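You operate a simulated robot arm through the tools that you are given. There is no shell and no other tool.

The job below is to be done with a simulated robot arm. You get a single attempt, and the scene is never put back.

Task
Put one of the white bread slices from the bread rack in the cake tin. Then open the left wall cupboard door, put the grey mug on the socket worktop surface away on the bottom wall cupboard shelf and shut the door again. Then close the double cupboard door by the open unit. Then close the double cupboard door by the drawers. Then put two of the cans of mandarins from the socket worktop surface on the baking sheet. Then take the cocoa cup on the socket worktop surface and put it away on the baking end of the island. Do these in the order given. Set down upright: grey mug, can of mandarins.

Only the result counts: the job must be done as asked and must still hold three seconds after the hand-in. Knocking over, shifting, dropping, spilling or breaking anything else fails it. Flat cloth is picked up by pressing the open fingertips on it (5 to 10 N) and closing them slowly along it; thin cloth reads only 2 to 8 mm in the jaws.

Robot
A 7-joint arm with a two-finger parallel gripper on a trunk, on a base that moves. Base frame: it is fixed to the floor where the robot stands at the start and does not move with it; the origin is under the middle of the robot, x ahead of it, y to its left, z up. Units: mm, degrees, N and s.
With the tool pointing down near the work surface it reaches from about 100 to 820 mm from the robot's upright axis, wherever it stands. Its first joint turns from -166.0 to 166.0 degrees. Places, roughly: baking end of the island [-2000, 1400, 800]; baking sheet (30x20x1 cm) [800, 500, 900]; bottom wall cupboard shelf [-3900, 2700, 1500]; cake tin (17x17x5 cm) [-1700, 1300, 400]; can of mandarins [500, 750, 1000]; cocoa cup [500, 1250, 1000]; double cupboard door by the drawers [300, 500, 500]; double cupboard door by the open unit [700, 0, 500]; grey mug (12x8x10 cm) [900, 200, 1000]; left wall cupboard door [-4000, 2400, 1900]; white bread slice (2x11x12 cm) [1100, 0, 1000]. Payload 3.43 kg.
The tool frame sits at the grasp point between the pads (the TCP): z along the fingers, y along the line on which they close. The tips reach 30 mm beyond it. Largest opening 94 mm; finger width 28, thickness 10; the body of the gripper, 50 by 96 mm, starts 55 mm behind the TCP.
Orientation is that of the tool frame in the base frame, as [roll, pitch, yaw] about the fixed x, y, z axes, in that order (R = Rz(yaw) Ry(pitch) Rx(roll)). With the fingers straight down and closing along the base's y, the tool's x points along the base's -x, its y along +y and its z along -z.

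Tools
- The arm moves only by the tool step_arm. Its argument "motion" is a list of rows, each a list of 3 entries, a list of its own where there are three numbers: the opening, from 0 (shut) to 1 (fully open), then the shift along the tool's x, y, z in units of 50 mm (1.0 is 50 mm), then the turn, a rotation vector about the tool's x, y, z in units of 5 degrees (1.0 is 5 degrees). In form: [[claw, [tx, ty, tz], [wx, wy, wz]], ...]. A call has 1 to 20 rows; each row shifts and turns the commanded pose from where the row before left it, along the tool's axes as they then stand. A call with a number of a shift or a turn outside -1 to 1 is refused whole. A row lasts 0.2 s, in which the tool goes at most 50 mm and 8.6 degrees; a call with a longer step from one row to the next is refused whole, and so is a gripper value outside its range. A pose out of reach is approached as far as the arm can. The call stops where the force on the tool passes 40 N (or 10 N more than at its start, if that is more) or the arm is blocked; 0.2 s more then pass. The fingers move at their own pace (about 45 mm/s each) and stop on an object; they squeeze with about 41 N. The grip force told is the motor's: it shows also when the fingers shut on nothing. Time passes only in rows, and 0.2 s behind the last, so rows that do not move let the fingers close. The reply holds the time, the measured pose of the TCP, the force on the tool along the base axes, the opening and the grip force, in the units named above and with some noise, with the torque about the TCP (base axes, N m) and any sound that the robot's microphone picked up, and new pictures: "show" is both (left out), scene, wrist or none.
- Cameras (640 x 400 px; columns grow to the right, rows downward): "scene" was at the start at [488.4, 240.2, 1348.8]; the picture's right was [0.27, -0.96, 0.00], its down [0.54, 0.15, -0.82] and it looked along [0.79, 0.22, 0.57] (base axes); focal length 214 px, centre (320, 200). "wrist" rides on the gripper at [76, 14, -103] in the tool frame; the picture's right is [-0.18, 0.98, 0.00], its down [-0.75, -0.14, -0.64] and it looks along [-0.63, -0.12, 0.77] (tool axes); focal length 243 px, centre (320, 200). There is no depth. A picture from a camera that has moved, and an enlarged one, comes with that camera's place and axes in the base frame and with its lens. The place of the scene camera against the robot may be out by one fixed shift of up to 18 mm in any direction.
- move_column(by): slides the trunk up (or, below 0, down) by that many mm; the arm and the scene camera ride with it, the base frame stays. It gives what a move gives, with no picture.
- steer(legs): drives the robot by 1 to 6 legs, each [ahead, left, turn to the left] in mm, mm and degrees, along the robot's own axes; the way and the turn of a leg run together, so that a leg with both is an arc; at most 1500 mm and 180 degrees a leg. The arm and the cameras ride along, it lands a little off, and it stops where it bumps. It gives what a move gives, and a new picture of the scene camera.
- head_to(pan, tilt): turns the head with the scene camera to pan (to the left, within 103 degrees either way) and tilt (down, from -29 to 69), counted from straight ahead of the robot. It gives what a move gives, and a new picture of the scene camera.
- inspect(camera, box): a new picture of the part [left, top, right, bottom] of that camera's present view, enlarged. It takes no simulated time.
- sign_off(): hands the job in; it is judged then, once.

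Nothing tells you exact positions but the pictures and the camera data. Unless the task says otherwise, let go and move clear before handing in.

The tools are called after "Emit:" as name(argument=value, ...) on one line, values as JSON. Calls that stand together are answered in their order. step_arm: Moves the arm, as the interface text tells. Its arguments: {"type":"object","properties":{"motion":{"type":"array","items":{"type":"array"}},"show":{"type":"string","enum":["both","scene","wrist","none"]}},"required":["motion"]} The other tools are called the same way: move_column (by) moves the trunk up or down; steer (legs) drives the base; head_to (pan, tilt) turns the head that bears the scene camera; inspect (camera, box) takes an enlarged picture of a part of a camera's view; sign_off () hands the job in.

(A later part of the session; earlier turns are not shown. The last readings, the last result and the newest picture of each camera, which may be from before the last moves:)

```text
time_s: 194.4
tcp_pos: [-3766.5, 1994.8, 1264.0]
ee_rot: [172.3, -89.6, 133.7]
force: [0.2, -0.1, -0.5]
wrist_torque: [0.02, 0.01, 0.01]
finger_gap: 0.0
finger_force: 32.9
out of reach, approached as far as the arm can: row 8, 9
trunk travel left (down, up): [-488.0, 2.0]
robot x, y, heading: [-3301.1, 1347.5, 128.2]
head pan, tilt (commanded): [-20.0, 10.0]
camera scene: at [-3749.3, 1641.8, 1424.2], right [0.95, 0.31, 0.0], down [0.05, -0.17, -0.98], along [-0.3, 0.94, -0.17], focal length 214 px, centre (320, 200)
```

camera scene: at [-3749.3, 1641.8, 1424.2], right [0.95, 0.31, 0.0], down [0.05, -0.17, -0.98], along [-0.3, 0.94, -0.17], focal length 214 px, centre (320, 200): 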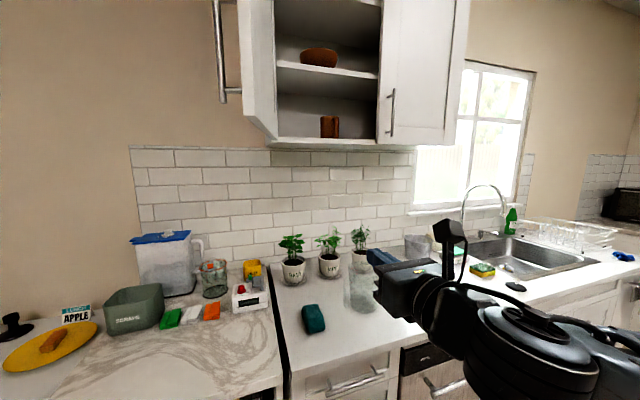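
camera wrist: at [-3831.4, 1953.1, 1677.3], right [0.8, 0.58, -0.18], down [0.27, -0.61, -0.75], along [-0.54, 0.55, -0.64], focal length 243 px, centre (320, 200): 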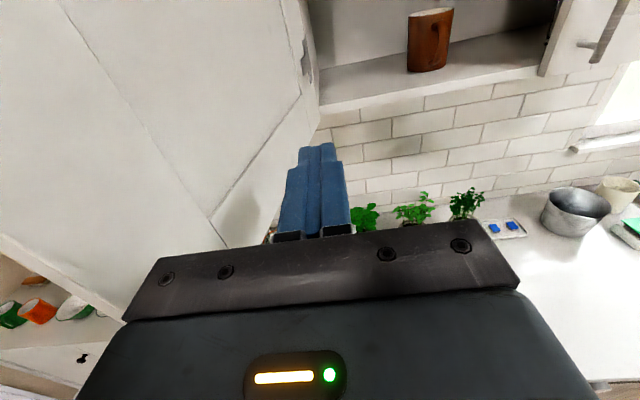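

The cupboard stands wide open. Now I'll drive back: slide right across to the aisle, then reverse along it.

Emit:
steer(legs=[[0, 0, -1.2], [0, -1500, 0], [0, -560, 0]])

```text
time_s: 204.9
tcp_pos: [-2123.0, 3213.9, 1265.7]
ee_rot: [171.1, -89.7, 133.9]
force: [-0.3, -0.6, 0.2]
wrist_torque: [0.02, 0.0, 0.02]
finger_gap: 0.0
finger_force: 32.9
trunk travel left (down, up): [-488.0, 2.0]
robot x, y, heading: [-1668.6, 2557.6, 127.1]
head pan, tilt (commanded): [-20.0, 10.0]
camera scene: at [-2112.8, 2861.2, 1424.2], right [0.96, 0.29, 0.0], down [0.05, -0.17, -0.98], along [-0.29, 0.94, -0.17], focal length 214 px, centre (320, 200)
```

scene: 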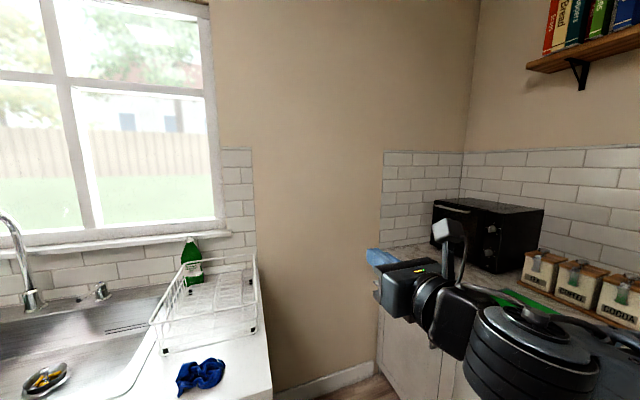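

Emit:
steer(legs=[[-1500, 0, 0], [-470, 0, 0]])

Emit:
head_to(pan=95, tilt=50)

```text
time_s: 214.7
tcp_pos: [-936.3, 1646.5, 1264.1]
ee_rot: [171.4, -89.5, 134.4]
force: [-0.5, 0.0, 0.4]
wrist_torque: [0.02, 0.02, -0.04]
finger_gap: 0.0
finger_force: 33.0
trunk travel left (down, up): [-488.0, 2.0]
robot x, y, heading: [-474.3, 996.5, 127.8]
head pan, tilt (commanded): [-20.0, 10.0]
camera scene: at [-919.5, 1293.5, 1424.2], right [0.95, 0.31, 0.0], down [0.05, -0.17, -0.98], along [-0.3, 0.94, -0.17], focal length 214 px, centre (320, 200)
```

scene: 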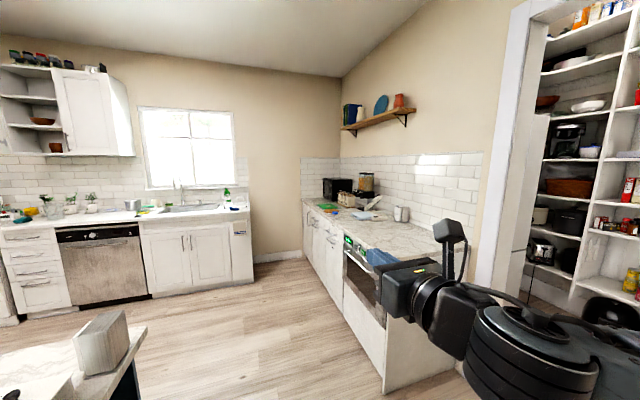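

```text
time_s: 216.7
tcp_pos: [-935.8, 1646.2, 1264.6]
ee_rot: [171.4, -89.5, 134.5]
force: [0.2, 0.4, -0.4]
wrist_torque: [0.0, 0.01, 0.01]
finger_gap: 0.0
finger_force: 33.0
trunk travel left (down, up): [-488.0, 2.0]
robot x, y, heading: [-468.2, 995.2, 127.8]
head pan, tilt (commanded): [95.0, 50.0]
camera scene: at [-947.6, 1152.6, 1362.4], right [-0.68, 0.73, 0.0], down [0.56, 0.52, -0.64], along [-0.47, -0.44, -0.77], focal length 214 px, centre (320, 200)
```

scene: 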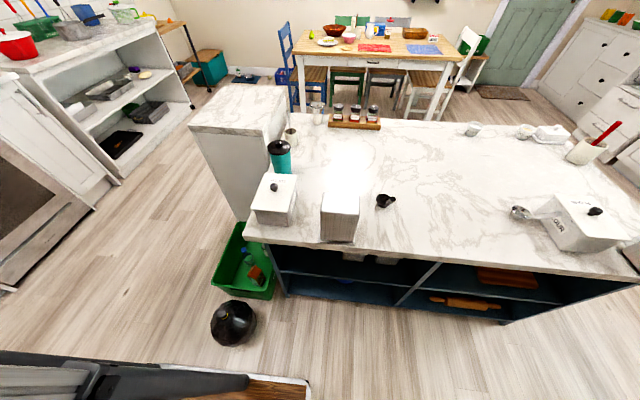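

The bag is where it was, at the side. I'll turn the body to the slanted heading I used before and reverse past the bag and the open door.

Emit:
steer(legs=[[0, 0, -17.5], [-780, 0, 0]])

Emit:
head_to(pan=-103, tilt=60)

```text
time_s: 221.9
tcp_pos: [-449.6, 1021.1, 1264.4]
ee_rot: [171.7, -89.5, 117.2]
force: [-0.3, -0.3, 0.3]
wrist_torque: [-0.01, 0.0, -0.02]
finger_gap: 0.0
finger_force: 33.8
trunk travel left (down, up): [-488.0, 2.0]
robot x, y, heading: [-198.1, 263.6, 111.0]
head pan, tilt (commanded): [95.0, 50.0]
camera scene: at [-607.8, 555.0, 1362.4], right [-0.43, 0.9, 0.0], down [0.69, 0.33, -0.64], along [-0.58, -0.28, -0.77], focal length 214 px, centre (320, 200)
```

scene: 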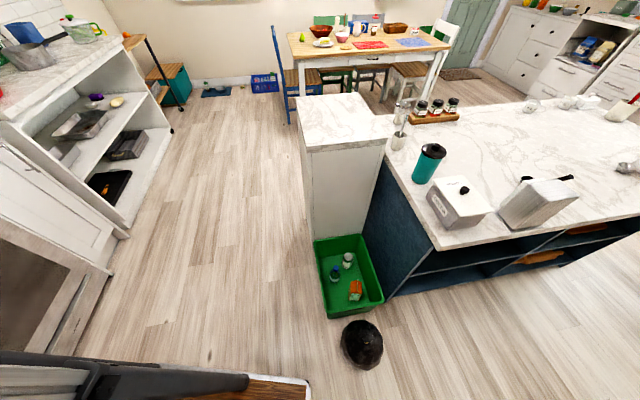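

```text
time_s: 224.8
tcp_pos: [-449.2, 1020.1, 1264.4]
ee_rot: [171.8, -89.4, 117.0]
force: [0.2, -0.6, 0.0]
wrist_torque: [0.0, 0.06, 0.0]
finger_gap: 0.1
finger_force: 32.8
trunk travel left (down, up): [-488.0, 2.0]
robot x, y, heading: [-195.0, 260.1, 110.7]
head pan, tilt (commanded): [-103.0, 60.0]
camera scene: at [-472.4, 597.4, 1349.8], right [0.14, -0.99, 0.0], down [-0.86, -0.12, -0.5], along [0.5, 0.07, -0.87], focal length 214 px, centre (320, 200)
```

scene: 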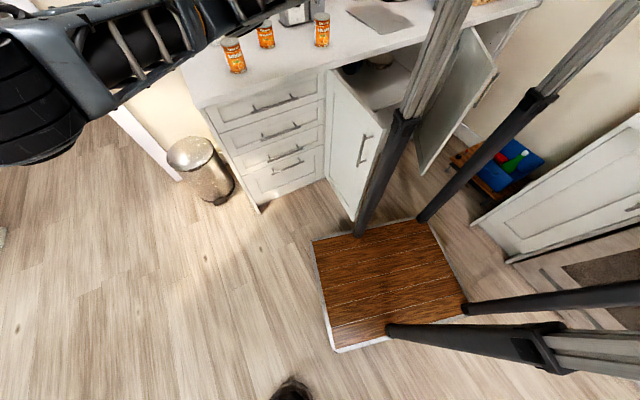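

Clear on both sides. I'll step back and left, turn to the original heading, and approach the mug.

Emit:
steer(legs=[[-199, 209, 0], [0, 0, -110.7]])

Emit:
head_to(pan=0, tilt=35)

```text
time_s: 231.4
tcp_pos: [475.7, -29.1, 1264.3]
ee_rot: [171.6, -89.4, 6.9]
force: [0.0, 0.1, 0.0]
wrist_torque: [0.0, 0.01, -0.04]
finger_gap: 0.1
finger_force: 33.1
trunk travel left (down, up): [-488.0, 2.0]
robot x, y, heading: [-324.8, -5.4, 0.5]
head pan, tilt (commanded): [-103.0, 60.0]
camera scene: at [90.2, 160.0, 1349.8], right [-0.98, 0.22, 0.0], down [0.19, 0.85, -0.5], along [-0.11, -0.49, -0.87], focal length 214 px, centre (320, 200)
```

scene: 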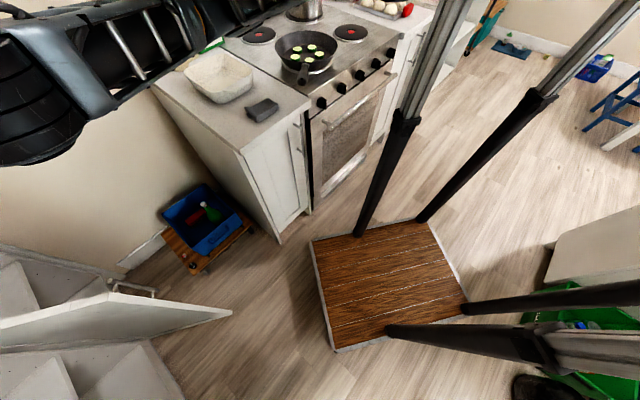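

```text
time_s: 233.2
tcp_pos: [475.9, -28.4, 1264.5]
ee_rot: [171.7, -89.5, 6.8]
force: [0.5, 0.0, -0.1]
wrist_torque: [0.0, -0.02, 0.04]
finger_gap: 0.0
finger_force: 33.1
trunk travel left (down, up): [-488.0, 2.0]
robot x, y, heading: [-322.3, -0.9, 0.2]
head pan, tilt (commanded): [0.0, 35.0]
camera scene: at [192.8, 225.7, 1384.1], right [0.01, -1.0, 0.0], down [-0.57, 0.0, -0.82], along [0.82, 0.01, -0.57], focal length 214 px, centre (320, 200)
```

scene: 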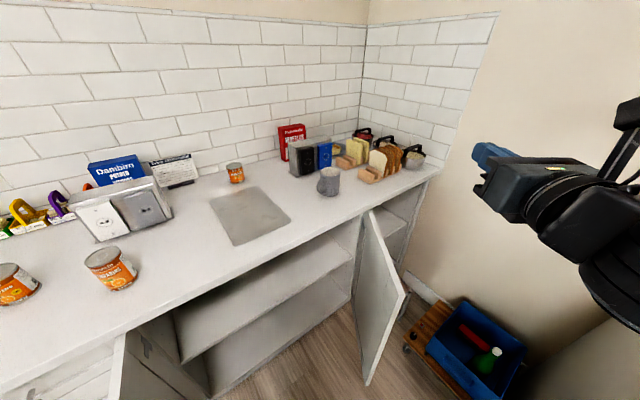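

Back in the starting nook. I'll look closely at the grey mug to confirm which way its handle points.

Emit:
inspect(camera="scene", box=[280, 140, 440, 240])

Emit:
steer(legs=[[375, 0, 0]])

Emit:
head_to(pan=-5, tilt=50)

Emit:
inspect(camera="scene", box=[260, 60, 420, 160])

```text
4.00 times, centred on (360, 190) of scene
camera zoom: at [192.8, 225.7, 1384.1], right [0.01, -1.0, 0.0], down [-0.57, 0.0, -0.82], along [0.82, 0.01, -0.57], focal length 858 px, centre (160, 240)
```

zoom: 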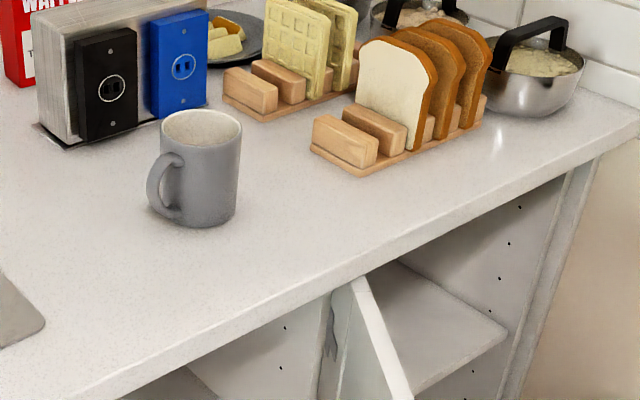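

```text
time_s: 235.6
tcp_pos: [849.1, -25.4, 1264.3]
ee_rot: [171.8, -89.5, 6.7]
force: [-0.2, 0.3, -0.8]
wrist_torque: [-0.05, -0.03, 0.0]
finger_gap: 0.0
finger_force: 32.9
trunk travel left (down, up): [-488.0, 2.0]
robot x, y, heading: [50.9, 1.1, 0.6]
head pan, tilt (commanded): [0.0, 35.0]
camera scene: at [566.8, 228.6, 1384.2], right [0.01, -1.0, 0.0], down [-0.57, 0.0, -0.82], along [0.82, 0.01, -0.57], focal length 214 px, centre (320, 200)
```

scene: 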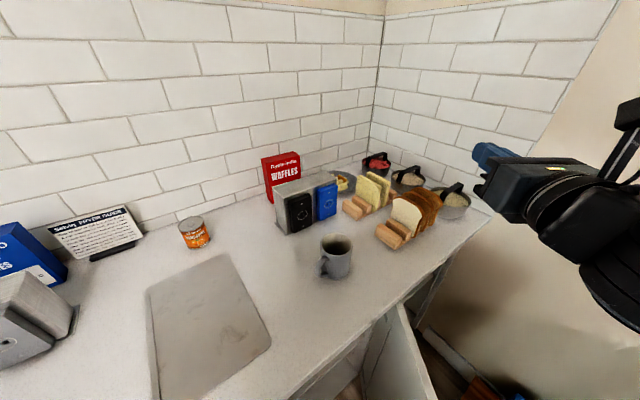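

```text
time_s: 236.3
tcp_pos: [850.3, -27.7, 1265.0]
ee_rot: [171.8, -89.4, 6.6]
force: [-1.0, -0.4, 0.1]
wrist_torque: [-0.01, 0.04, 0.01]
finger_gap: 0.0
finger_force: 32.8
trunk travel left (down, up): [-488.0, 2.0]
robot x, y, heading: [51.5, 1.5, 0.6]
head pan, tilt (commanded): [-5.0, 50.0]
camera scene: at [555.6, 221.8, 1362.4], right [-0.08, -1.0, 0.0], down [-0.76, 0.06, -0.64], along [0.64, -0.05, -0.77], focal length 214 px, centre (320, 200)
```

scene: 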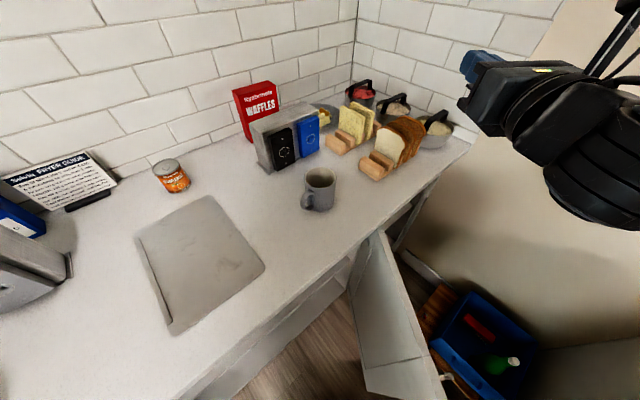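

```text
4.00 times, centred on (340, 110) of scene
camera zoom: at [555.6, 221.8, 1362.4], right [-0.08, -1.0, 0.0], down [-0.76, 0.06, -0.64], along [0.64, -0.05, -0.77], focal length 858 px, centre (240, 560)
```

zoom: 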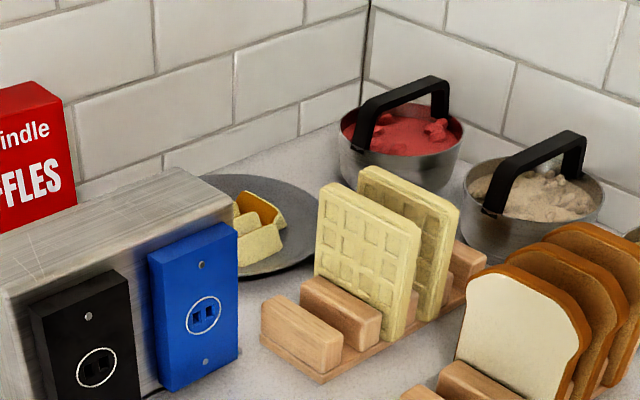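

Emit:
inspect(camera="scene", box=[272, 155, 368, 215])

```text
6.67 times, centred on (320, 185) of scene
camera zoom: at [555.6, 221.8, 1362.4], right [-0.08, -1.0, 0.0], down [-0.76, 0.06, -0.64], along [0.64, -0.05, -0.77], focal length 1430 px, centre (320, 300)
```

zoom: 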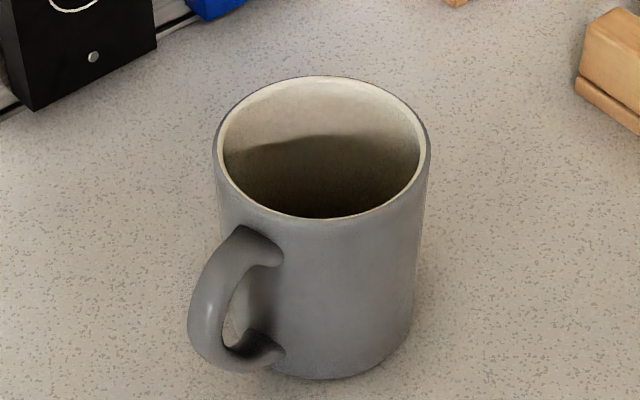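

The mug rim centre is at about [927, 192, 1000] and its handle points left at about 115°, so a side grasp would hit the handle. I'll first pick the mug from above, turn it so the handle faces the wall, and then side-grasp it for the cupboard. First I'll point the hand down.

Emit:
step_arm(motion=[[0.4, [0, 0, 0], [0, -1, 0]], [0.6, [0, 0, 0], [0, -1, 0]], [0.8, [0, 0, 0], [0, -1, 0]], [1, [0, 0, 0], [0, -1, 0]], [1, [0, 0, 0], [0, -1, 0]], [1, [0, 0, 0], [0, -1, 0]], [1, [0, 0, 0], [0, -1, 0]], [1, [0, 0, 0], [0, -1, 0]], [1, [0, 0, 0], [0, -1, 0]], [1, [0, 0, 0], [0, -1, 0]], [1, [0, 0, 0], [0, -1, 0]], [1, [0, 0, 0], [0, -1, 0]], [1, [0, 0, 0], [0, -1, 0]], [1, [0, 0, 0], [0, -1, 0]], [1, [0, 0, 0], [0, -1, 0]], [1, [0, 0, 0], [0, -1, 0]], [1, [0, 0, 0], [0, -1, 0]], [1, [0, 0, 0], [0, -1, 0]], [1, [0, 0, 0], [0, 0, 0]]], show="both")

```text
time_s: 240.3
tcp_pos: [849.5, -25.2, 1264.8]
ee_rot: [179.9, 0.5, -1.4]
force: [0.6, 0.2, 0.7]
wrist_torque: [-0.03, 0.0, -0.03]
finger_gap: 94.2
finger_force: 0.1
trunk travel left (down, up): [-488.0, 2.0]
robot x, y, heading: [48.9, 3.5, 0.4]
head pan, tilt (commanded): [-5.0, 50.0]
camera scene: at [555.6, 221.8, 1362.4], right [-0.08, -1.0, 0.0], down [-0.76, 0.06, -0.64], along [0.64, -0.05, -0.77], focal length 214 px, centre (320, 200)
camera wrist: at [928.1, -41.1, 1366.2], right [-0.21, -0.98, 0.0], down [-0.74, 0.16, 0.65], along [-0.63, 0.13, -0.76], focal length 243 px, centre (320, 200)
```

scene: 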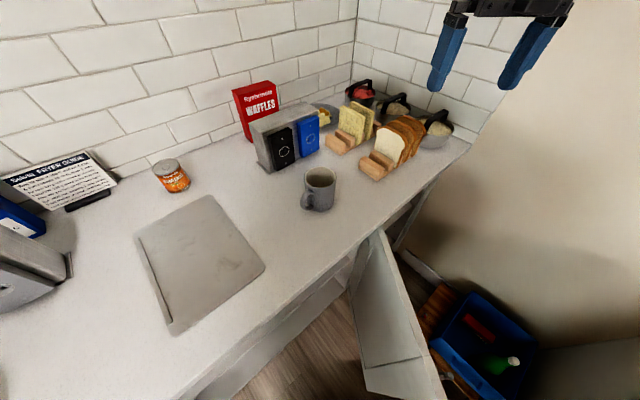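
wrist: 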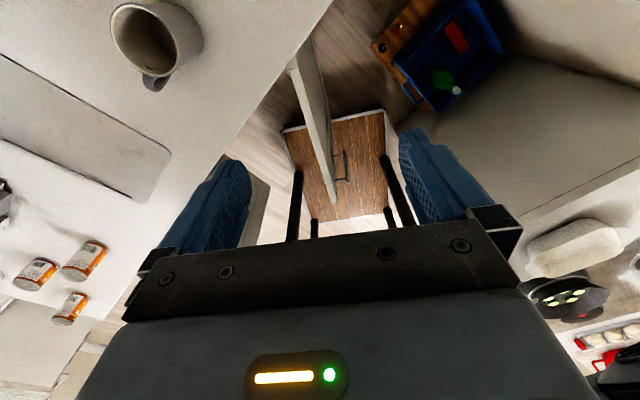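

Emit:
step_arm(motion=[[1, [0, 0, 0], [0, 0, 1]], [1, [0, 0, 0], [0, 0, 1]], [1, [0, 0, 0], [0, 0, 1]], [1, [0, 0, 0], [0, 0, 1]], [1, [0, 0, 0], [0, 0, 1]], [1, [0, 0, 0], [0, 0, 1]], [1, [0, 0, 0], [0, 0, 1]], [1, [0, 0, 0], [0, 0, 1]], [1, [0, 0, 0], [0, 0, 1]], [1, [0, 0, 0], [0, 0, 1]], [1, [0, 0, 0], [0, 0, 1]], [1, [0, 0, 0], [0, 0, 1]], [1, [0, 0, 0], [0, 0, 1]]], show="none")

Emit:
step_arm(motion=[[1, [-0.547, -0.54, 0.3], [0, 0, 0]], [1, [-0.547, -0.54, 0.3], [0, 0, 0]], [1, [-0.547, -0.54, 0.3], [0, 0, 0]], [1, [-0.547, -0.54, 0.3], [0, 0, 0]], [1, [-0.547, -0.54, 0.3], [0, 0, 0]], [1, [-0.547, -0.54, 0.3], [0, 0, 0]], [1, [0, 0, 0], [0, 0, 0]]], show="both")

```text
time_s: 243.1
tcp_pos: [851.1, -25.6, 1264.0]
ee_rot: [179.6, 0.1, -66.6]
force: [-1.3, 0.4, 0.3]
wrist_torque: [-0.02, 0.01, -0.03]
finger_gap: 93.9
finger_force: 0.0
trunk travel left (down, up): [-488.0, 2.0]
robot x, y, heading: [48.1, -0.5, 0.5]
head pan, tilt (commanded): [-5.0, 50.0]
```

```text
time_s: 244.7
tcp_pos: [933.9, 189.3, 1171.7]
ee_rot: [179.7, 0.1, -66.4]
force: [-0.1, 0.3, 0.2]
wrist_torque: [-0.04, 0.02, 0.01]
finger_gap: 94.0
finger_force: 0.1
trunk travel left (down, up): [-488.0, 2.0]
robot x, y, heading: [48.8, 1.4, 0.1]
head pan, tilt (commanded): [-5.0, 50.0]
camera scene: at [555.6, 222.0, 1362.3], right [-0.08, -1.0, 0.0], down [-0.76, 0.06, -0.64], along [0.64, -0.05, -0.77], focal length 214 px, centre (320, 200)
camera wrist: at [951.9, 115.0, 1274.0], right [-0.97, -0.22, 0.01], down [-0.17, 0.75, 0.64], along [-0.15, 0.63, -0.77], focal length 243 px, centre (320, 200)
```

scene: 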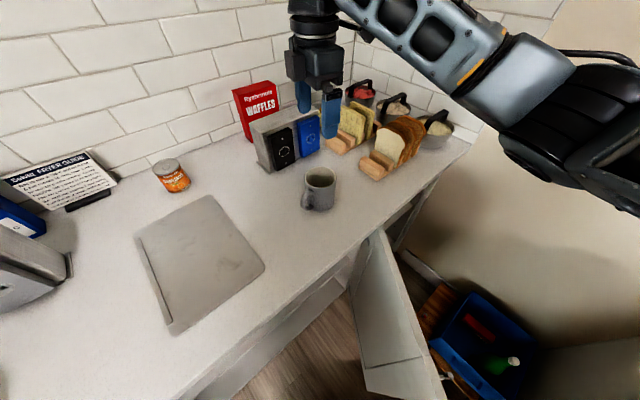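
wrist: 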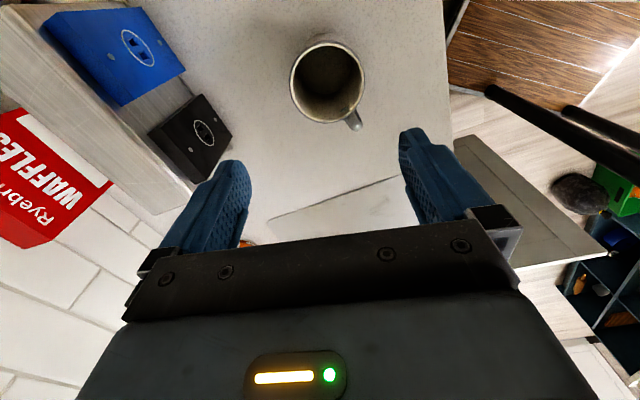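

Emit:
inspect(camera="wrist", box=[240, 20, 420, 140])

```text
3.33 times, centred on (330, 80) of wrist
camera zoom: at [951.9, 115.0, 1274.0], right [-0.97, -0.22, 0.01], down [-0.17, 0.75, 0.64], along [-0.15, 0.63, -0.77], focal length 809 px, centre (287, 600)
```

zoom: 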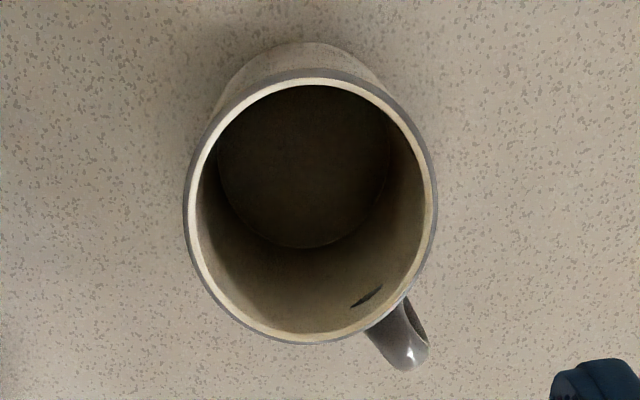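

The wrist view gives the mug centre at [928, 181] with the handle at about 132°, and the fingers will clear the handle as they are. I'll centre and descend, stopping to check before the fingers pass the rim.

Emit:
step_arm(motion=[[1, [0.105, 0.175, 0.6], [0, 0, 0]], [1, [0, 0, 0.8], [0, 0, 0]], [1, [0, 0, 0.8], [0, 0, 0]], [1, [0, 0, 0], [0, 0, 0]]], show="wrist")

Emit:
inspect(camera="wrist", box=[200, 60, 440, 210])

```text
time_s: 245.7
tcp_pos: [924.9, 180.8, 1061.1]
ee_rot: [179.6, 0.1, -66.5]
force: [-0.3, -0.3, -0.4]
wrist_torque: [-0.03, 0.04, 0.03]
finger_gap: 94.3
finger_force: 0.1
trunk travel left (down, up): [-488.0, 2.0]
robot x, y, heading: [52.1, -0.1, 0.2]
head pan, tilt (commanded): [-5.0, 50.0]
camera wrist: at [944.2, 106.0, 1164.2], right [-0.97, -0.22, 0.01], down [-0.17, 0.75, 0.64], along [-0.15, 0.63, -0.77], focal length 243 px, centre (320, 200)
```

wrist: 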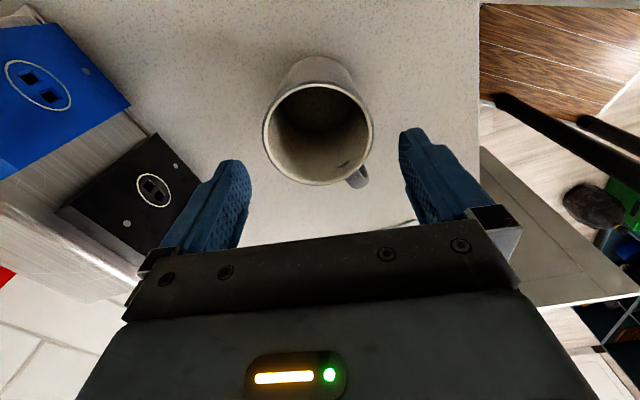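

```text
2.67 times, centred on (320, 135) of wrist
camera zoom: at [944.2, 106.0, 1164.2], right [-0.97, -0.22, 0.01], down [-0.17, 0.75, 0.64], along [-0.15, 0.63, -0.77], focal length 647 px, centre (320, 373)
```

zoom: 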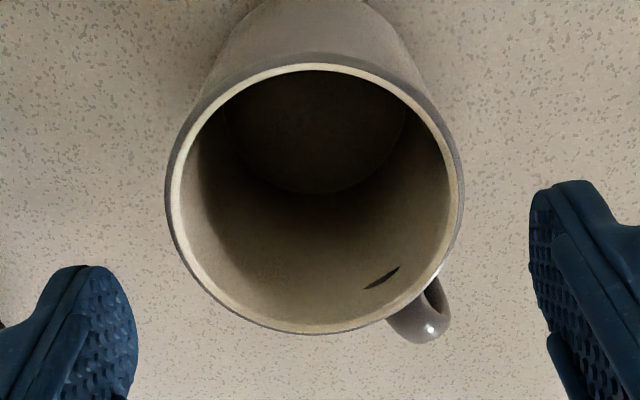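

Centred within about 3 mm. Descending around the mug.

Emit:
step_arm(motion=[[1, [0.02, -0.045, 0.5], [0, 0, 0]], [1, [0, 0, 0.5], [0, 0, 0]], [1, [0, 0, 0.5], [0, 0, 0]], [1, [0, 0, 0.2], [0, 0, 0]], [1, [0, 0, 0], [0, 0, 0]]], show="wrist")

```text
time_s: 246.9
tcp_pos: [928.0, 181.4, 977.7]
ee_rot: [179.6, 0.1, -66.5]
force: [-0.1, -0.8, 0.3]
wrist_torque: [-0.01, 0.03, -0.02]
finger_gap: 94.1
finger_force: 0.1
trunk travel left (down, up): [-488.0, 2.0]
robot x, y, heading: [49.9, 2.8, 0.5]
head pan, tilt (commanded): [-5.0, 50.0]
camera wrist: at [946.1, 106.8, 1079.5], right [-0.97, -0.22, 0.01], down [-0.17, 0.75, 0.64], along [-0.15, 0.62, -0.77], focal length 243 px, centre (320, 200)
```

wrist: 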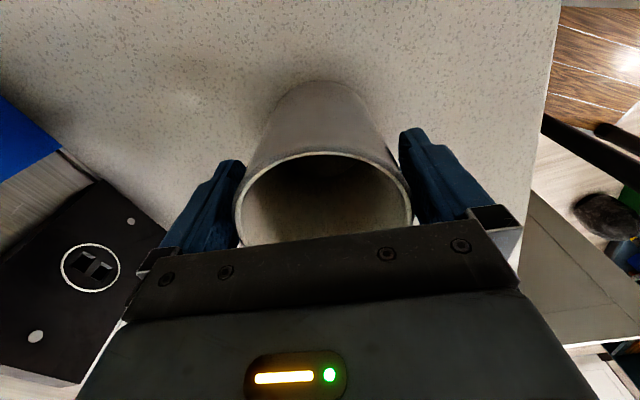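

The fingers straddle the mug cleanly. Close and lift slightly.

Emit:
step_arm(motion=[[0.85, [0, 0, 0], [0, 0, 0]], [0.75, [0, 0, 0], [0, 0, 0]], [0.5, [0, 0, 0], [0, 0, 0]], [0, [0, 0, 0], [0, 0, 0]], [0, [0, 0, 0], [0, 0, 0]], [0, [0, 0, -0.4], [0, 0, 0]], [0, [0, 0, -0.4], [0, 0, 0]], [0, [0, 0, 0], [0, 0, 0]]], show="wrist")

```text
time_s: 248.7
tcp_pos: [928.2, 180.6, 1017.7]
ee_rot: [179.5, 0.1, -66.5]
force: [0.8, 0.8, -3.0]
wrist_torque: [-0.02, -0.01, 0.01]
finger_gap: 78.8
finger_force: 40.9
trunk travel left (down, up): [-488.0, 2.0]
robot x, y, heading: [52.8, -0.3, 0.5]
head pan, tilt (commanded): [-5.0, 50.0]
camera wrist: at [946.5, 106.0, 1120.3], right [-0.97, -0.22, 0.01], down [-0.17, 0.75, 0.64], along [-0.15, 0.62, -0.77], focal length 243 px, centre (320, 200)
```

wrist: 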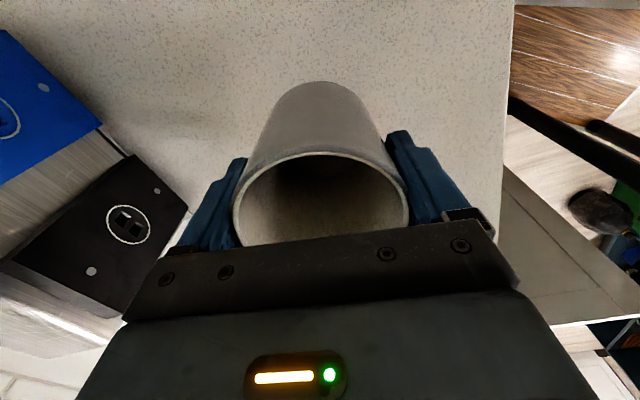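

Mug held. Now I'll turn it 95° clockwise so the handle faces the wall.

Emit:
step_arm(motion=[[0, [0, 0, 0], [0, 0, 1]], [0, [0, 0, 0], [0, 0, 1]], [0, [0, 0, 0], [0, 0, 1]], [0, [0, 0, 0], [0, 0, 1]], [0, [0, 0, 0], [0, 0, 1]], [0, [0, 0, 0], [0, 0, 1]], [0, [0, 0, 0], [0, 0, 1]], [0, [0, 0, 0], [0, 0, 1]], [0, [0, 0, 0], [0, 0, 1]], [0, [0, 0, 0], [0, 0, 1]], [0, [0, 0, 0], [0, 0, 1]], [0, [0, 0, 0], [0, 0, 1]], [0, [0, 0, 0], [0, 0, 1]], [0, [0, 0, 0], [0, 0, 1]], [0, [0, 0, 0], [0, 0, 1]], [0, [0, 0, 0], [0, 0, 1]], [0, [0, 0, 0], [0, 0, 1]], [0, [0, 0, 0], [0, 0, 1]], [0, [0, 0, 0], [0, 0, 1]], [0, [0, 0, 0], [0, 0, 0]]], show="both")

```text
time_s: 252.9
tcp_pos: [926.5, 182.7, 1018.1]
ee_rot: [179.9, -0.4, -161.6]
force: [0.5, -0.2, -3.6]
wrist_torque: [0.0, 0.03, 0.01]
finger_gap: 78.6
finger_force: 41.2
trunk travel left (down, up): [-488.0, 2.0]
robot x, y, heading: [51.1, -2.5, 0.4]
head pan, tilt (commanded): [-5.0, 50.0]
camera scene: at [555.7, 221.8, 1362.3], right [-0.08, -1.0, 0.0], down [-0.76, 0.06, -0.64], along [0.64, -0.05, -0.77], focal length 214 px, centre (320, 200)
camera wrist: at [852.8, 171.9, 1121.3], right [-0.14, 0.99, 0.0], down [0.76, 0.1, 0.64], along [0.63, 0.09, -0.77], focal length 243 px, centre (320, 200)
```

scene: 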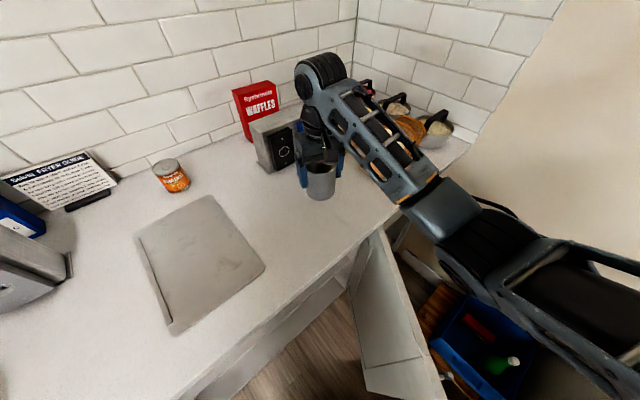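
wrist: 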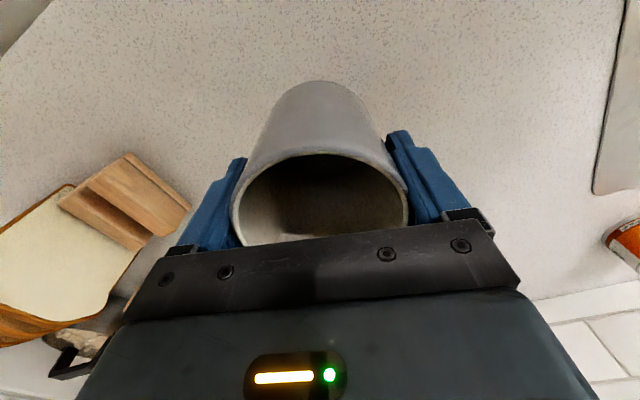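

Now I'll set it down nearer the front edge, at about [884, 163].

Emit:
step_arm(motion=[[0, [0.465, -0.053, 0], [0, 0, 0]], [0, [0.465, -0.053, 0], [0, 0, 0]], [0, [0, 0, 0.4], [0, 0, 0]], [0, [0, 0, 0.3], [0, 0, 0]], [0, [0, 0, 0.06], [0, 0, 0]], [0, [0, 0, 0.04], [0, 0, 0]], [0, [0, 0, 0], [0, 0, 0]]], show="both")

```text
time_s: 254.5
tcp_pos: [885.3, 160.6, 978.6]
ee_rot: [179.9, -0.3, -161.4]
force: [0.3, 0.3, -3.4]
wrist_torque: [0.02, 0.01, 0.0]
finger_gap: 79.2
finger_force: 41.1
trunk travel left (down, up): [-488.0, 2.0]
robot x, y, heading: [48.8, 0.3, 0.2]
head pan, tilt (commanded): [-5.0, 50.0]
camera scene: at [555.7, 221.8, 1362.3], right [-0.08, -1.0, 0.0], down [-0.76, 0.06, -0.64], along [0.64, -0.05, -0.77], focal length 214 px, centre (320, 200)
camera wrist: at [809.7, 151.5, 1081.3], right [-0.14, 0.99, 0.0], down [0.76, 0.11, 0.64], along [0.63, 0.09, -0.77], focal length 243 px, centre (320, 200)
```

scene: 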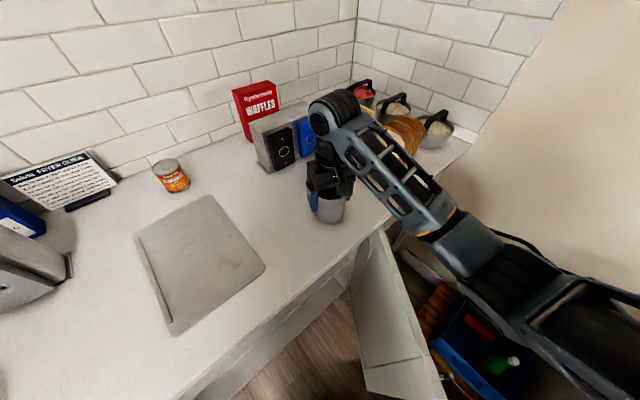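
wrist: 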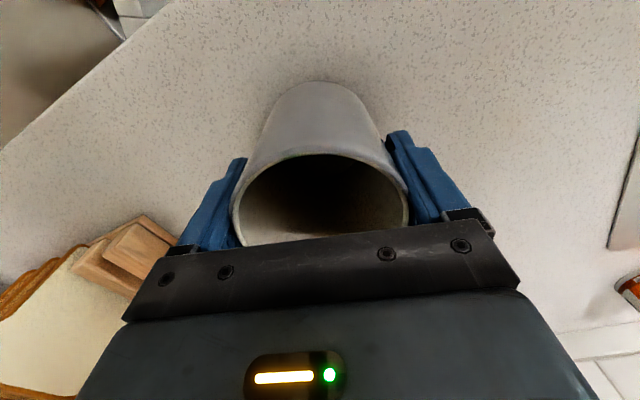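

Emit:
step_arm(motion=[[0, [0, 0, 0.03], [0, 0, 0]], [0, [0, 0, 0.03], [0, 0, 0]], [0, [0, 0, 0], [0, 0, 0]]], show="none")

```text
time_s: 255.3
tcp_pos: [884.3, 161.5, 976.7]
ee_rot: [179.9, -0.3, -161.4]
force: [-3.9, -0.7, 19.5]
wrist_torque: [0.61, -0.14, 0.05]
finger_gap: 78.8
finger_force: 40.7
trunk travel left (down, up): [-488.0, 2.0]
robot x, y, heading: [49.5, 0.7, 0.5]
head pan, tilt (commanded): [-5.0, 50.0]
```

It's in contact with the worktop. I'll release and rise clear.

Emit:
step_arm(motion=[[0, [0, 0, -0.015], [0, 0, 0]], [0.9, [0, 0, 0], [0, 0, 0]], [1, [0, 0, 0], [0, 0, 0]], [1, [0, 0, 0], [0, 0, 0]], [1, [0, 0, -0.4], [0, 0, 0]], [1, [0, 0, -0.8], [0, 0, 0]], [1, [0, 0, -0.8], [0, 0, 0]], [1, [0, 0, -0.8], [0, 0, 0]], [1, [0, 0, 0], [0, 0, 0]]], show="both")

Emit:
inspect(camera="wrist", box=[220, 40, 420, 165])

```text
time_s: 257.3
tcp_pos: [885.4, 161.5, 1119.2]
ee_rot: [179.9, -0.6, -161.4]
force: [-0.2, 0.4, 0.3]
wrist_torque: [0.03, 0.01, -0.01]
finger_gap: 94.1
finger_force: 0.0
trunk travel left (down, up): [-488.0, 2.0]
robot x, y, heading: [48.6, 2.7, 0.5]
head pan, tilt (commanded): [-5.0, 50.0]
camera scene: at [555.5, 221.8, 1362.4], right [-0.08, -1.0, 0.0], down [-0.76, 0.06, -0.64], along [0.64, -0.05, -0.77], focal length 214 px, centre (320, 200)
camera wrist: at [810.5, 152.5, 1222.0], right [-0.14, 0.99, 0.0], down [0.76, 0.11, 0.64], along [0.63, 0.09, -0.77], focal length 243 px, centre (320, 200)
```

scene: 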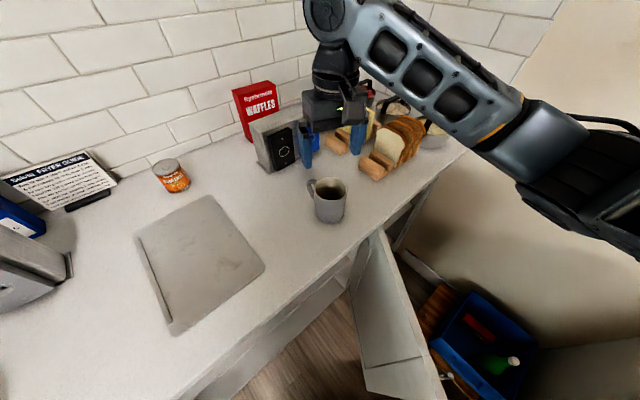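
wrist: 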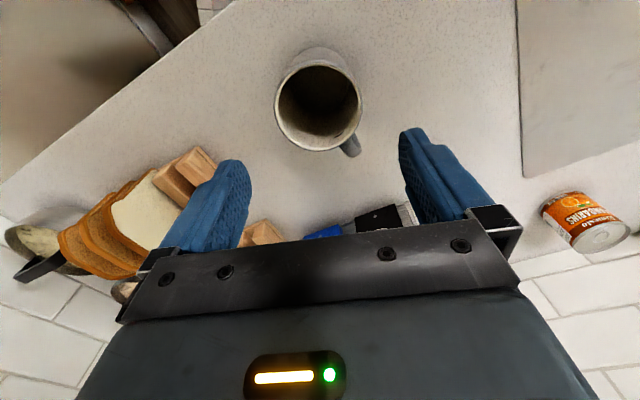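

```text
3.20 times, centred on (320, 102) of wrist
camera zoom: at [810.5, 152.5, 1222.0], right [-0.14, 0.99, 0.0], down [0.76, 0.11, 0.64], along [0.63, 0.09, -0.77], focal length 776 px, centre (320, 512)
```

zoom: 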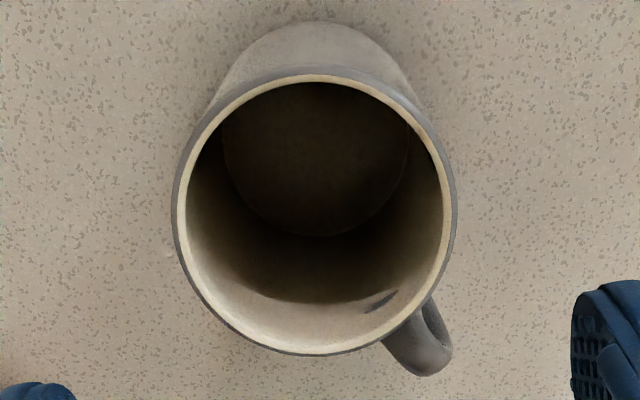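

The mug stands at [884, 161] with its handle toward the wall at about 40°, as I wanted. Now I'll rise and reorient the hand to level (camera up) for a side grasp.

Emit:
step_arm(motion=[[1, [0, 0, -0.8], [0, 0, -1]], [1, [0, 0, -0.8], [0, 0, -1]], [1, [0, 0, 0], [0, 0, -1]], [1, [0, 0, 0], [0, 0, -1]], [1, [0, 0, 0], [0, 0, -1]], [1, [0, 0, 0], [0, 0, -1]], [1, [0, 0, 0], [0, 0, -1]], [1, [0, 0, 0], [0, 0, -1]], [1, [0, 0, 0], [0, 0, -1]], [1, [0, 0, 0], [0, 0, -1]], [1, [0, 0, 0], [0, 0, -1]], [1, [0, 0, 0], [0, 0, -1]], [1, [0, 0, 0], [0, 0, -1]], [1, [0, 0, 0], [0, 0, -1]], [1, [0, 0, 0], [0, 0, -1]], [1, [0, 0, 0], [0, 0, -1]], [1, [0, 0, 0], [0, 0, -1]], [1, [0, 0, 0], [0, 0, -1]], [1, [0, 0, 0], [0, 0, -1]], [1, [0, 0, 0], [0, 0, -1]]], show="none")

Emit:
step_arm(motion=[[1, [0, 0, 0], [0, 0, -1]], [1, [0, 0, 0], [0, 0, -1]], [1, [0, 0, 0], [0, 0, -1]], [1, [0, 0, 0], [0, 0, -1]], [1, [0, 0, 0], [0, 0, -1]], [1, [0, 0, 0], [0, 0, -1]], [1, [0, 0, 0], [0, 0, -1]], [1, [0, 0, 0], [0, 0, -1]], [1, [0, 0, 0], [0, 0, -1]], [1, [0, 0, 0], [0, 0, -1]], [1, [0, 0, 0], [0, 0, -1]], [1, [0, 0, 0], [0, 0, -1]], [1, [0, 0, 0], [0, 0, -0.3]], [1, [0, 0, 0], [0, 0, 0]]], show="scene")

```text
time_s: 261.5
tcp_pos: [887.1, 161.9, 1196.3]
ee_rot: [179.5, 0.2, -61.6]
force: [-0.8, 0.3, 0.0]
wrist_torque: [0.06, -0.02, 0.0]
finger_gap: 94.1
finger_force: 0.1
trunk travel left (down, up): [-488.0, 2.0]
robot x, y, heading: [50.7, 1.2, 0.3]
head pan, tilt (commanded): [-5.0, 50.0]
```

```text
time_s: 264.5
tcp_pos: [888.0, 161.9, 1196.3]
ee_rot: [179.9, 0.4, 0.0]
force: [0.0, 0.3, -0.5]
wrist_torque: [0.02, 0.01, -0.01]
finger_gap: 94.1
finger_force: 0.1
trunk travel left (down, up): [-488.0, 2.0]
robot x, y, heading: [47.3, -2.5, 0.3]
head pan, tilt (commanded): [-5.0, 50.0]
camera scene: at [555.6, 221.8, 1362.4], right [-0.08, -1.0, 0.0], down [-0.76, 0.06, -0.64], along [0.64, -0.05, -0.77], focal length 214 px, centre (320, 200)
```

scene: 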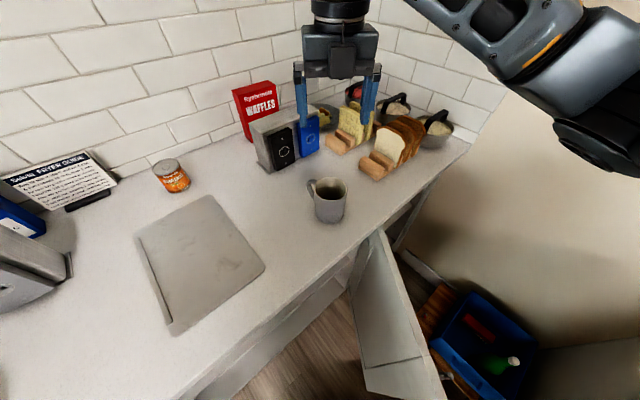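

Emit:
step_arm(motion=[[1, [0, 0, 0], [0, 1, 0]], [1, [0, 0, 0], [0, 1, 0]], [1, [0, 0, 0], [0, 1, 0]], [1, [0, 0, 0], [0, 1, 0]], [1, [0, 0, 0], [0, 1, 0]], [1, [0, 0, 0], [0, 1, 0]], [1, [0, 0, 0], [0, 1, 0]], [1, [0, 0, 0], [0, 1, 0]], [1, [0, 0, 0], [0, 1, 0]], [1, [0, 0, 0], [0, 1, 0]], [1, [0, 0, 0], [0, 1, 0]], [1, [0, 0, 0], [0, 1, 0]], [1, [0, 0, 0], [0, 1, 0]], [1, [0, 0, 0], [0, 1, 0]], [1, [0, 0, 0], [0, 1, 0]], [1, [0, 0, 0], [0, 1, 0]], [1, [0, 0, 0], [0, 1, 0]], [1, [0, 0, 0], [0, 0.9, 0]], [1, [0, 0, 0], [0, 0, 0]]], show="scene")

```text
time_s: 268.5
tcp_pos: [887.7, 161.7, 1196.8]
ee_rot: [175.7, -89.1, 4.4]
force: [-0.4, 0.7, -0.9]
wrist_torque: [-0.03, 0.03, 0.01]
finger_gap: 94.0
finger_force: 0.1
trunk travel left (down, up): [-488.0, 2.0]
robot x, y, heading: [45.6, -0.8, 0.6]
head pan, tilt (commanded): [-5.0, 50.0]
camera scene: at [555.6, 221.8, 1362.4], right [-0.08, -1.0, 0.0], down [-0.76, 0.06, -0.64], along [0.64, -0.05, -0.77], focal length 214 px, centre (320, 200)
```

scene: 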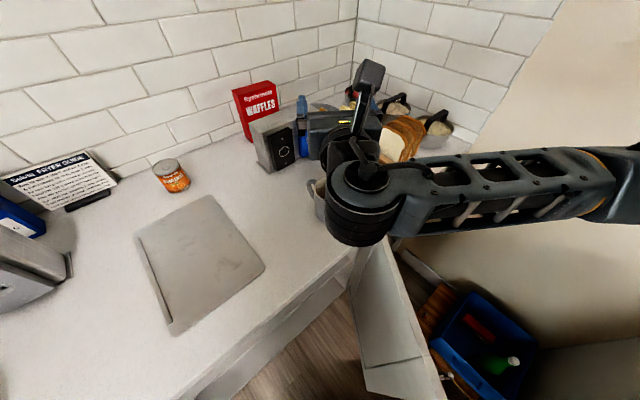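

Emit:
step_arm(motion=[[1, [0, 0, 0], [1, 0, 0]], [1, [0, 0, 0], [1, 0, 0]], [1, [0, 0, 0], [1, 0, 0]], [1, [0, 0, 0], [1, 0, 0]], [1, [0, 0, 0], [1, 0, 0]], [1, [0, 0, 0], [1, 0, 0]], [1, [0, 0, 0], [1, 0, 0]], [1, [0, 0, 0], [0.35, 0, 0]], [1, [0, 0, -0.6], [0, 0, 0]], [1, [0, 0, -0.6], [0, 0, 0]], [1, [0, 0, -0.7], [0, 0, 0]], [1, [0, 0, 0], [0, 0, 0]]], show="both")

```text
time_s: 271.1
tcp_pos: [809.8, 105.1, 1198.6]
ee_rot: [-145.8, -89.0, 2.5]
force: [-0.4, -1.0, -0.1]
wrist_torque: [0.0, -0.02, -0.01]
finger_gap: 94.1
finger_force: 0.0
trunk travel left (down, up): [-488.0, 2.0]
robot x, y, heading: [49.7, 2.2, 0.5]
head pan, tilt (commanded): [-5.0, 50.0]
camera scene: at [555.6, 221.7, 1362.4], right [-0.08, -1.0, 0.0], down [-0.76, 0.06, -0.64], along [0.64, -0.05, -0.77], focal length 214 px, centre (320, 200)
camera wrist: at [738.3, 33.3, 1276.0], right [0.58, -0.79, -0.19], down [-0.61, -0.27, -0.74], along [0.53, 0.55, -0.64], focal length 243 px, centre (320, 200)
```

scene: 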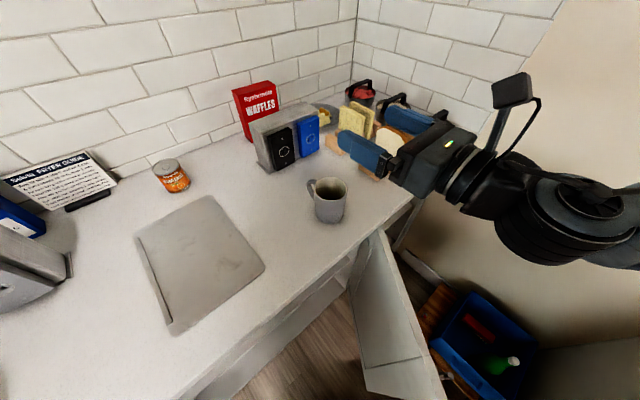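
wrist: 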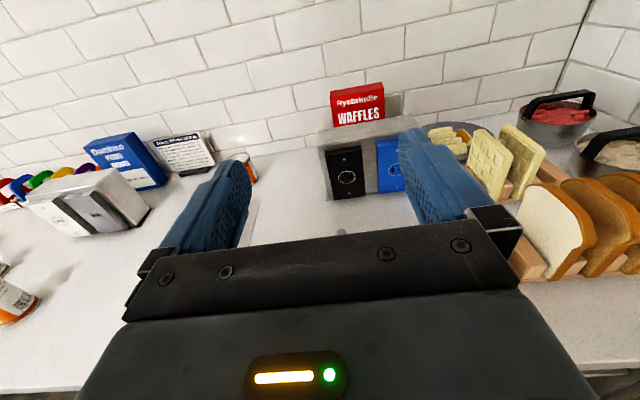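

Emit:
step_arm(motion=[[1, [-0.9, 0, 0], [0, 0, 0]], [1, [-0.9, 0, 0], [0, 0, 0]], [1, [-0.9, 0, 0], [0, 0, 0]], [1, [-0.7, 0, 0], [0, 0, 0]], [1, [0, 0, 0], [0, 0, 0]]], show="both")

```text
time_s: 272.3
tcp_pos: [808.1, 104.9, 1025.7]
ee_rot: [-145.6, -89.0, 2.6]
force: [-0.5, -0.7, 0.7]
wrist_torque: [-0.01, -0.02, 0.01]
finger_gap: 93.8
finger_force: 0.0
trunk travel left (down, up): [-488.0, 2.0]
robot x, y, heading: [52.7, 3.7, 0.6]
head pan, tilt (commanded): [-5.0, 50.0]
camera scene: at [555.6, 221.8, 1362.4], right [-0.08, -1.0, 0.0], down [-0.76, 0.06, -0.64], along [0.64, -0.05, -0.77], focal length 214 px, centre (320, 200)
camera wrist: at [737.2, 32.8, 1103.3], right [0.58, -0.79, -0.19], down [-0.61, -0.27, -0.74], along [0.53, 0.55, -0.64], focal length 243 px, centre (320, 200)
```

scene: 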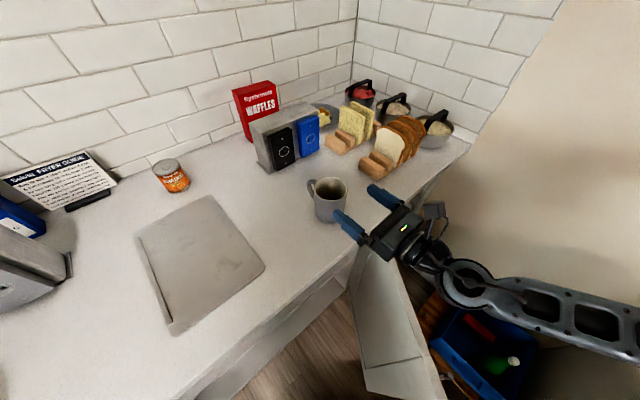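
wrist: 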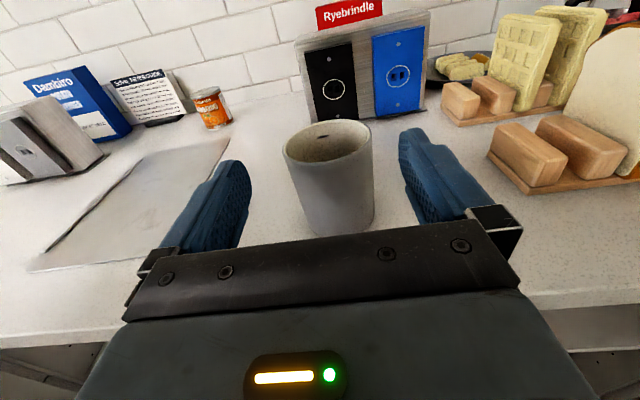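

The mug sits exactly between the fingers. Lower to grasp height and advance.

Emit:
step_arm(motion=[[1, [-0.7, 0, 0], [0, 0, 0]], [1, [-0.68, 0, 0], [0, 0, 0]], [1, [0, 0, 0.6], [0, 0, 0]], [1, [0, 0, 0.6], [0, 0, 0]], [1, [0, 0, 0.5], [0, 0, 0]], [1, [0, 0, 0], [0, 0, 0]]], show="both")

```text
time_s: 273.7
tcp_pos: [875.3, 156.0, 957.3]
ee_rot: [-146.0, -89.0, 2.8]
force: [0.2, 0.1, 0.3]
wrist_torque: [0.02, -0.01, -0.01]
finger_gap: 93.8
finger_force: 0.1
trunk travel left (down, up): [-488.0, 2.0]
robot x, y, heading: [46.9, -0.2, 0.5]
head pan, tilt (commanded): [-5.0, 50.0]
camera scene: at [555.5, 221.8, 1362.4], right [-0.08, -1.0, 0.0], down [-0.76, 0.06, -0.64], along [0.64, -0.05, -0.77], focal length 214 px, centre (320, 200)
camera wrist: at [803.5, 83.9, 1034.0], right [0.58, -0.79, -0.19], down [-0.61, -0.27, -0.74], along [0.53, 0.55, -0.64], focal length 243 px, centre (320, 200)
```

scene: 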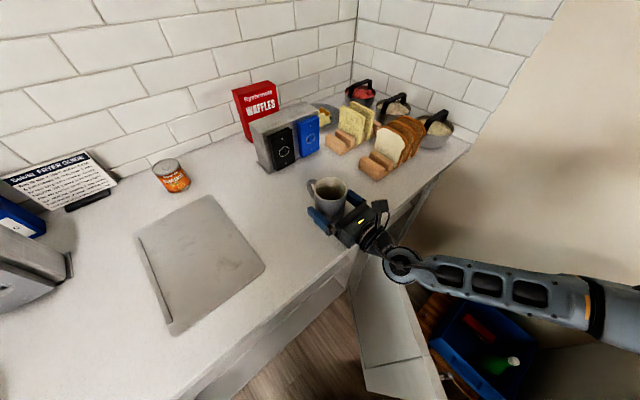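
wrist: 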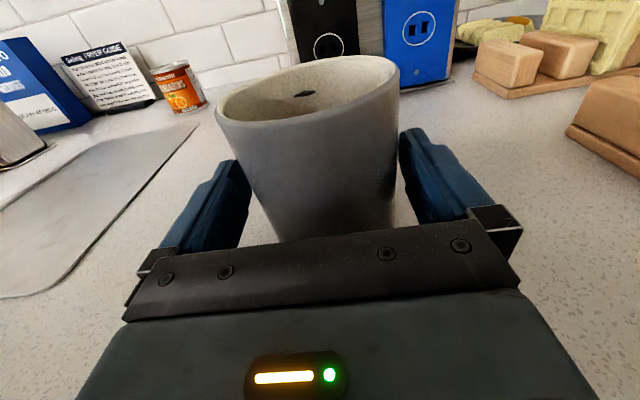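

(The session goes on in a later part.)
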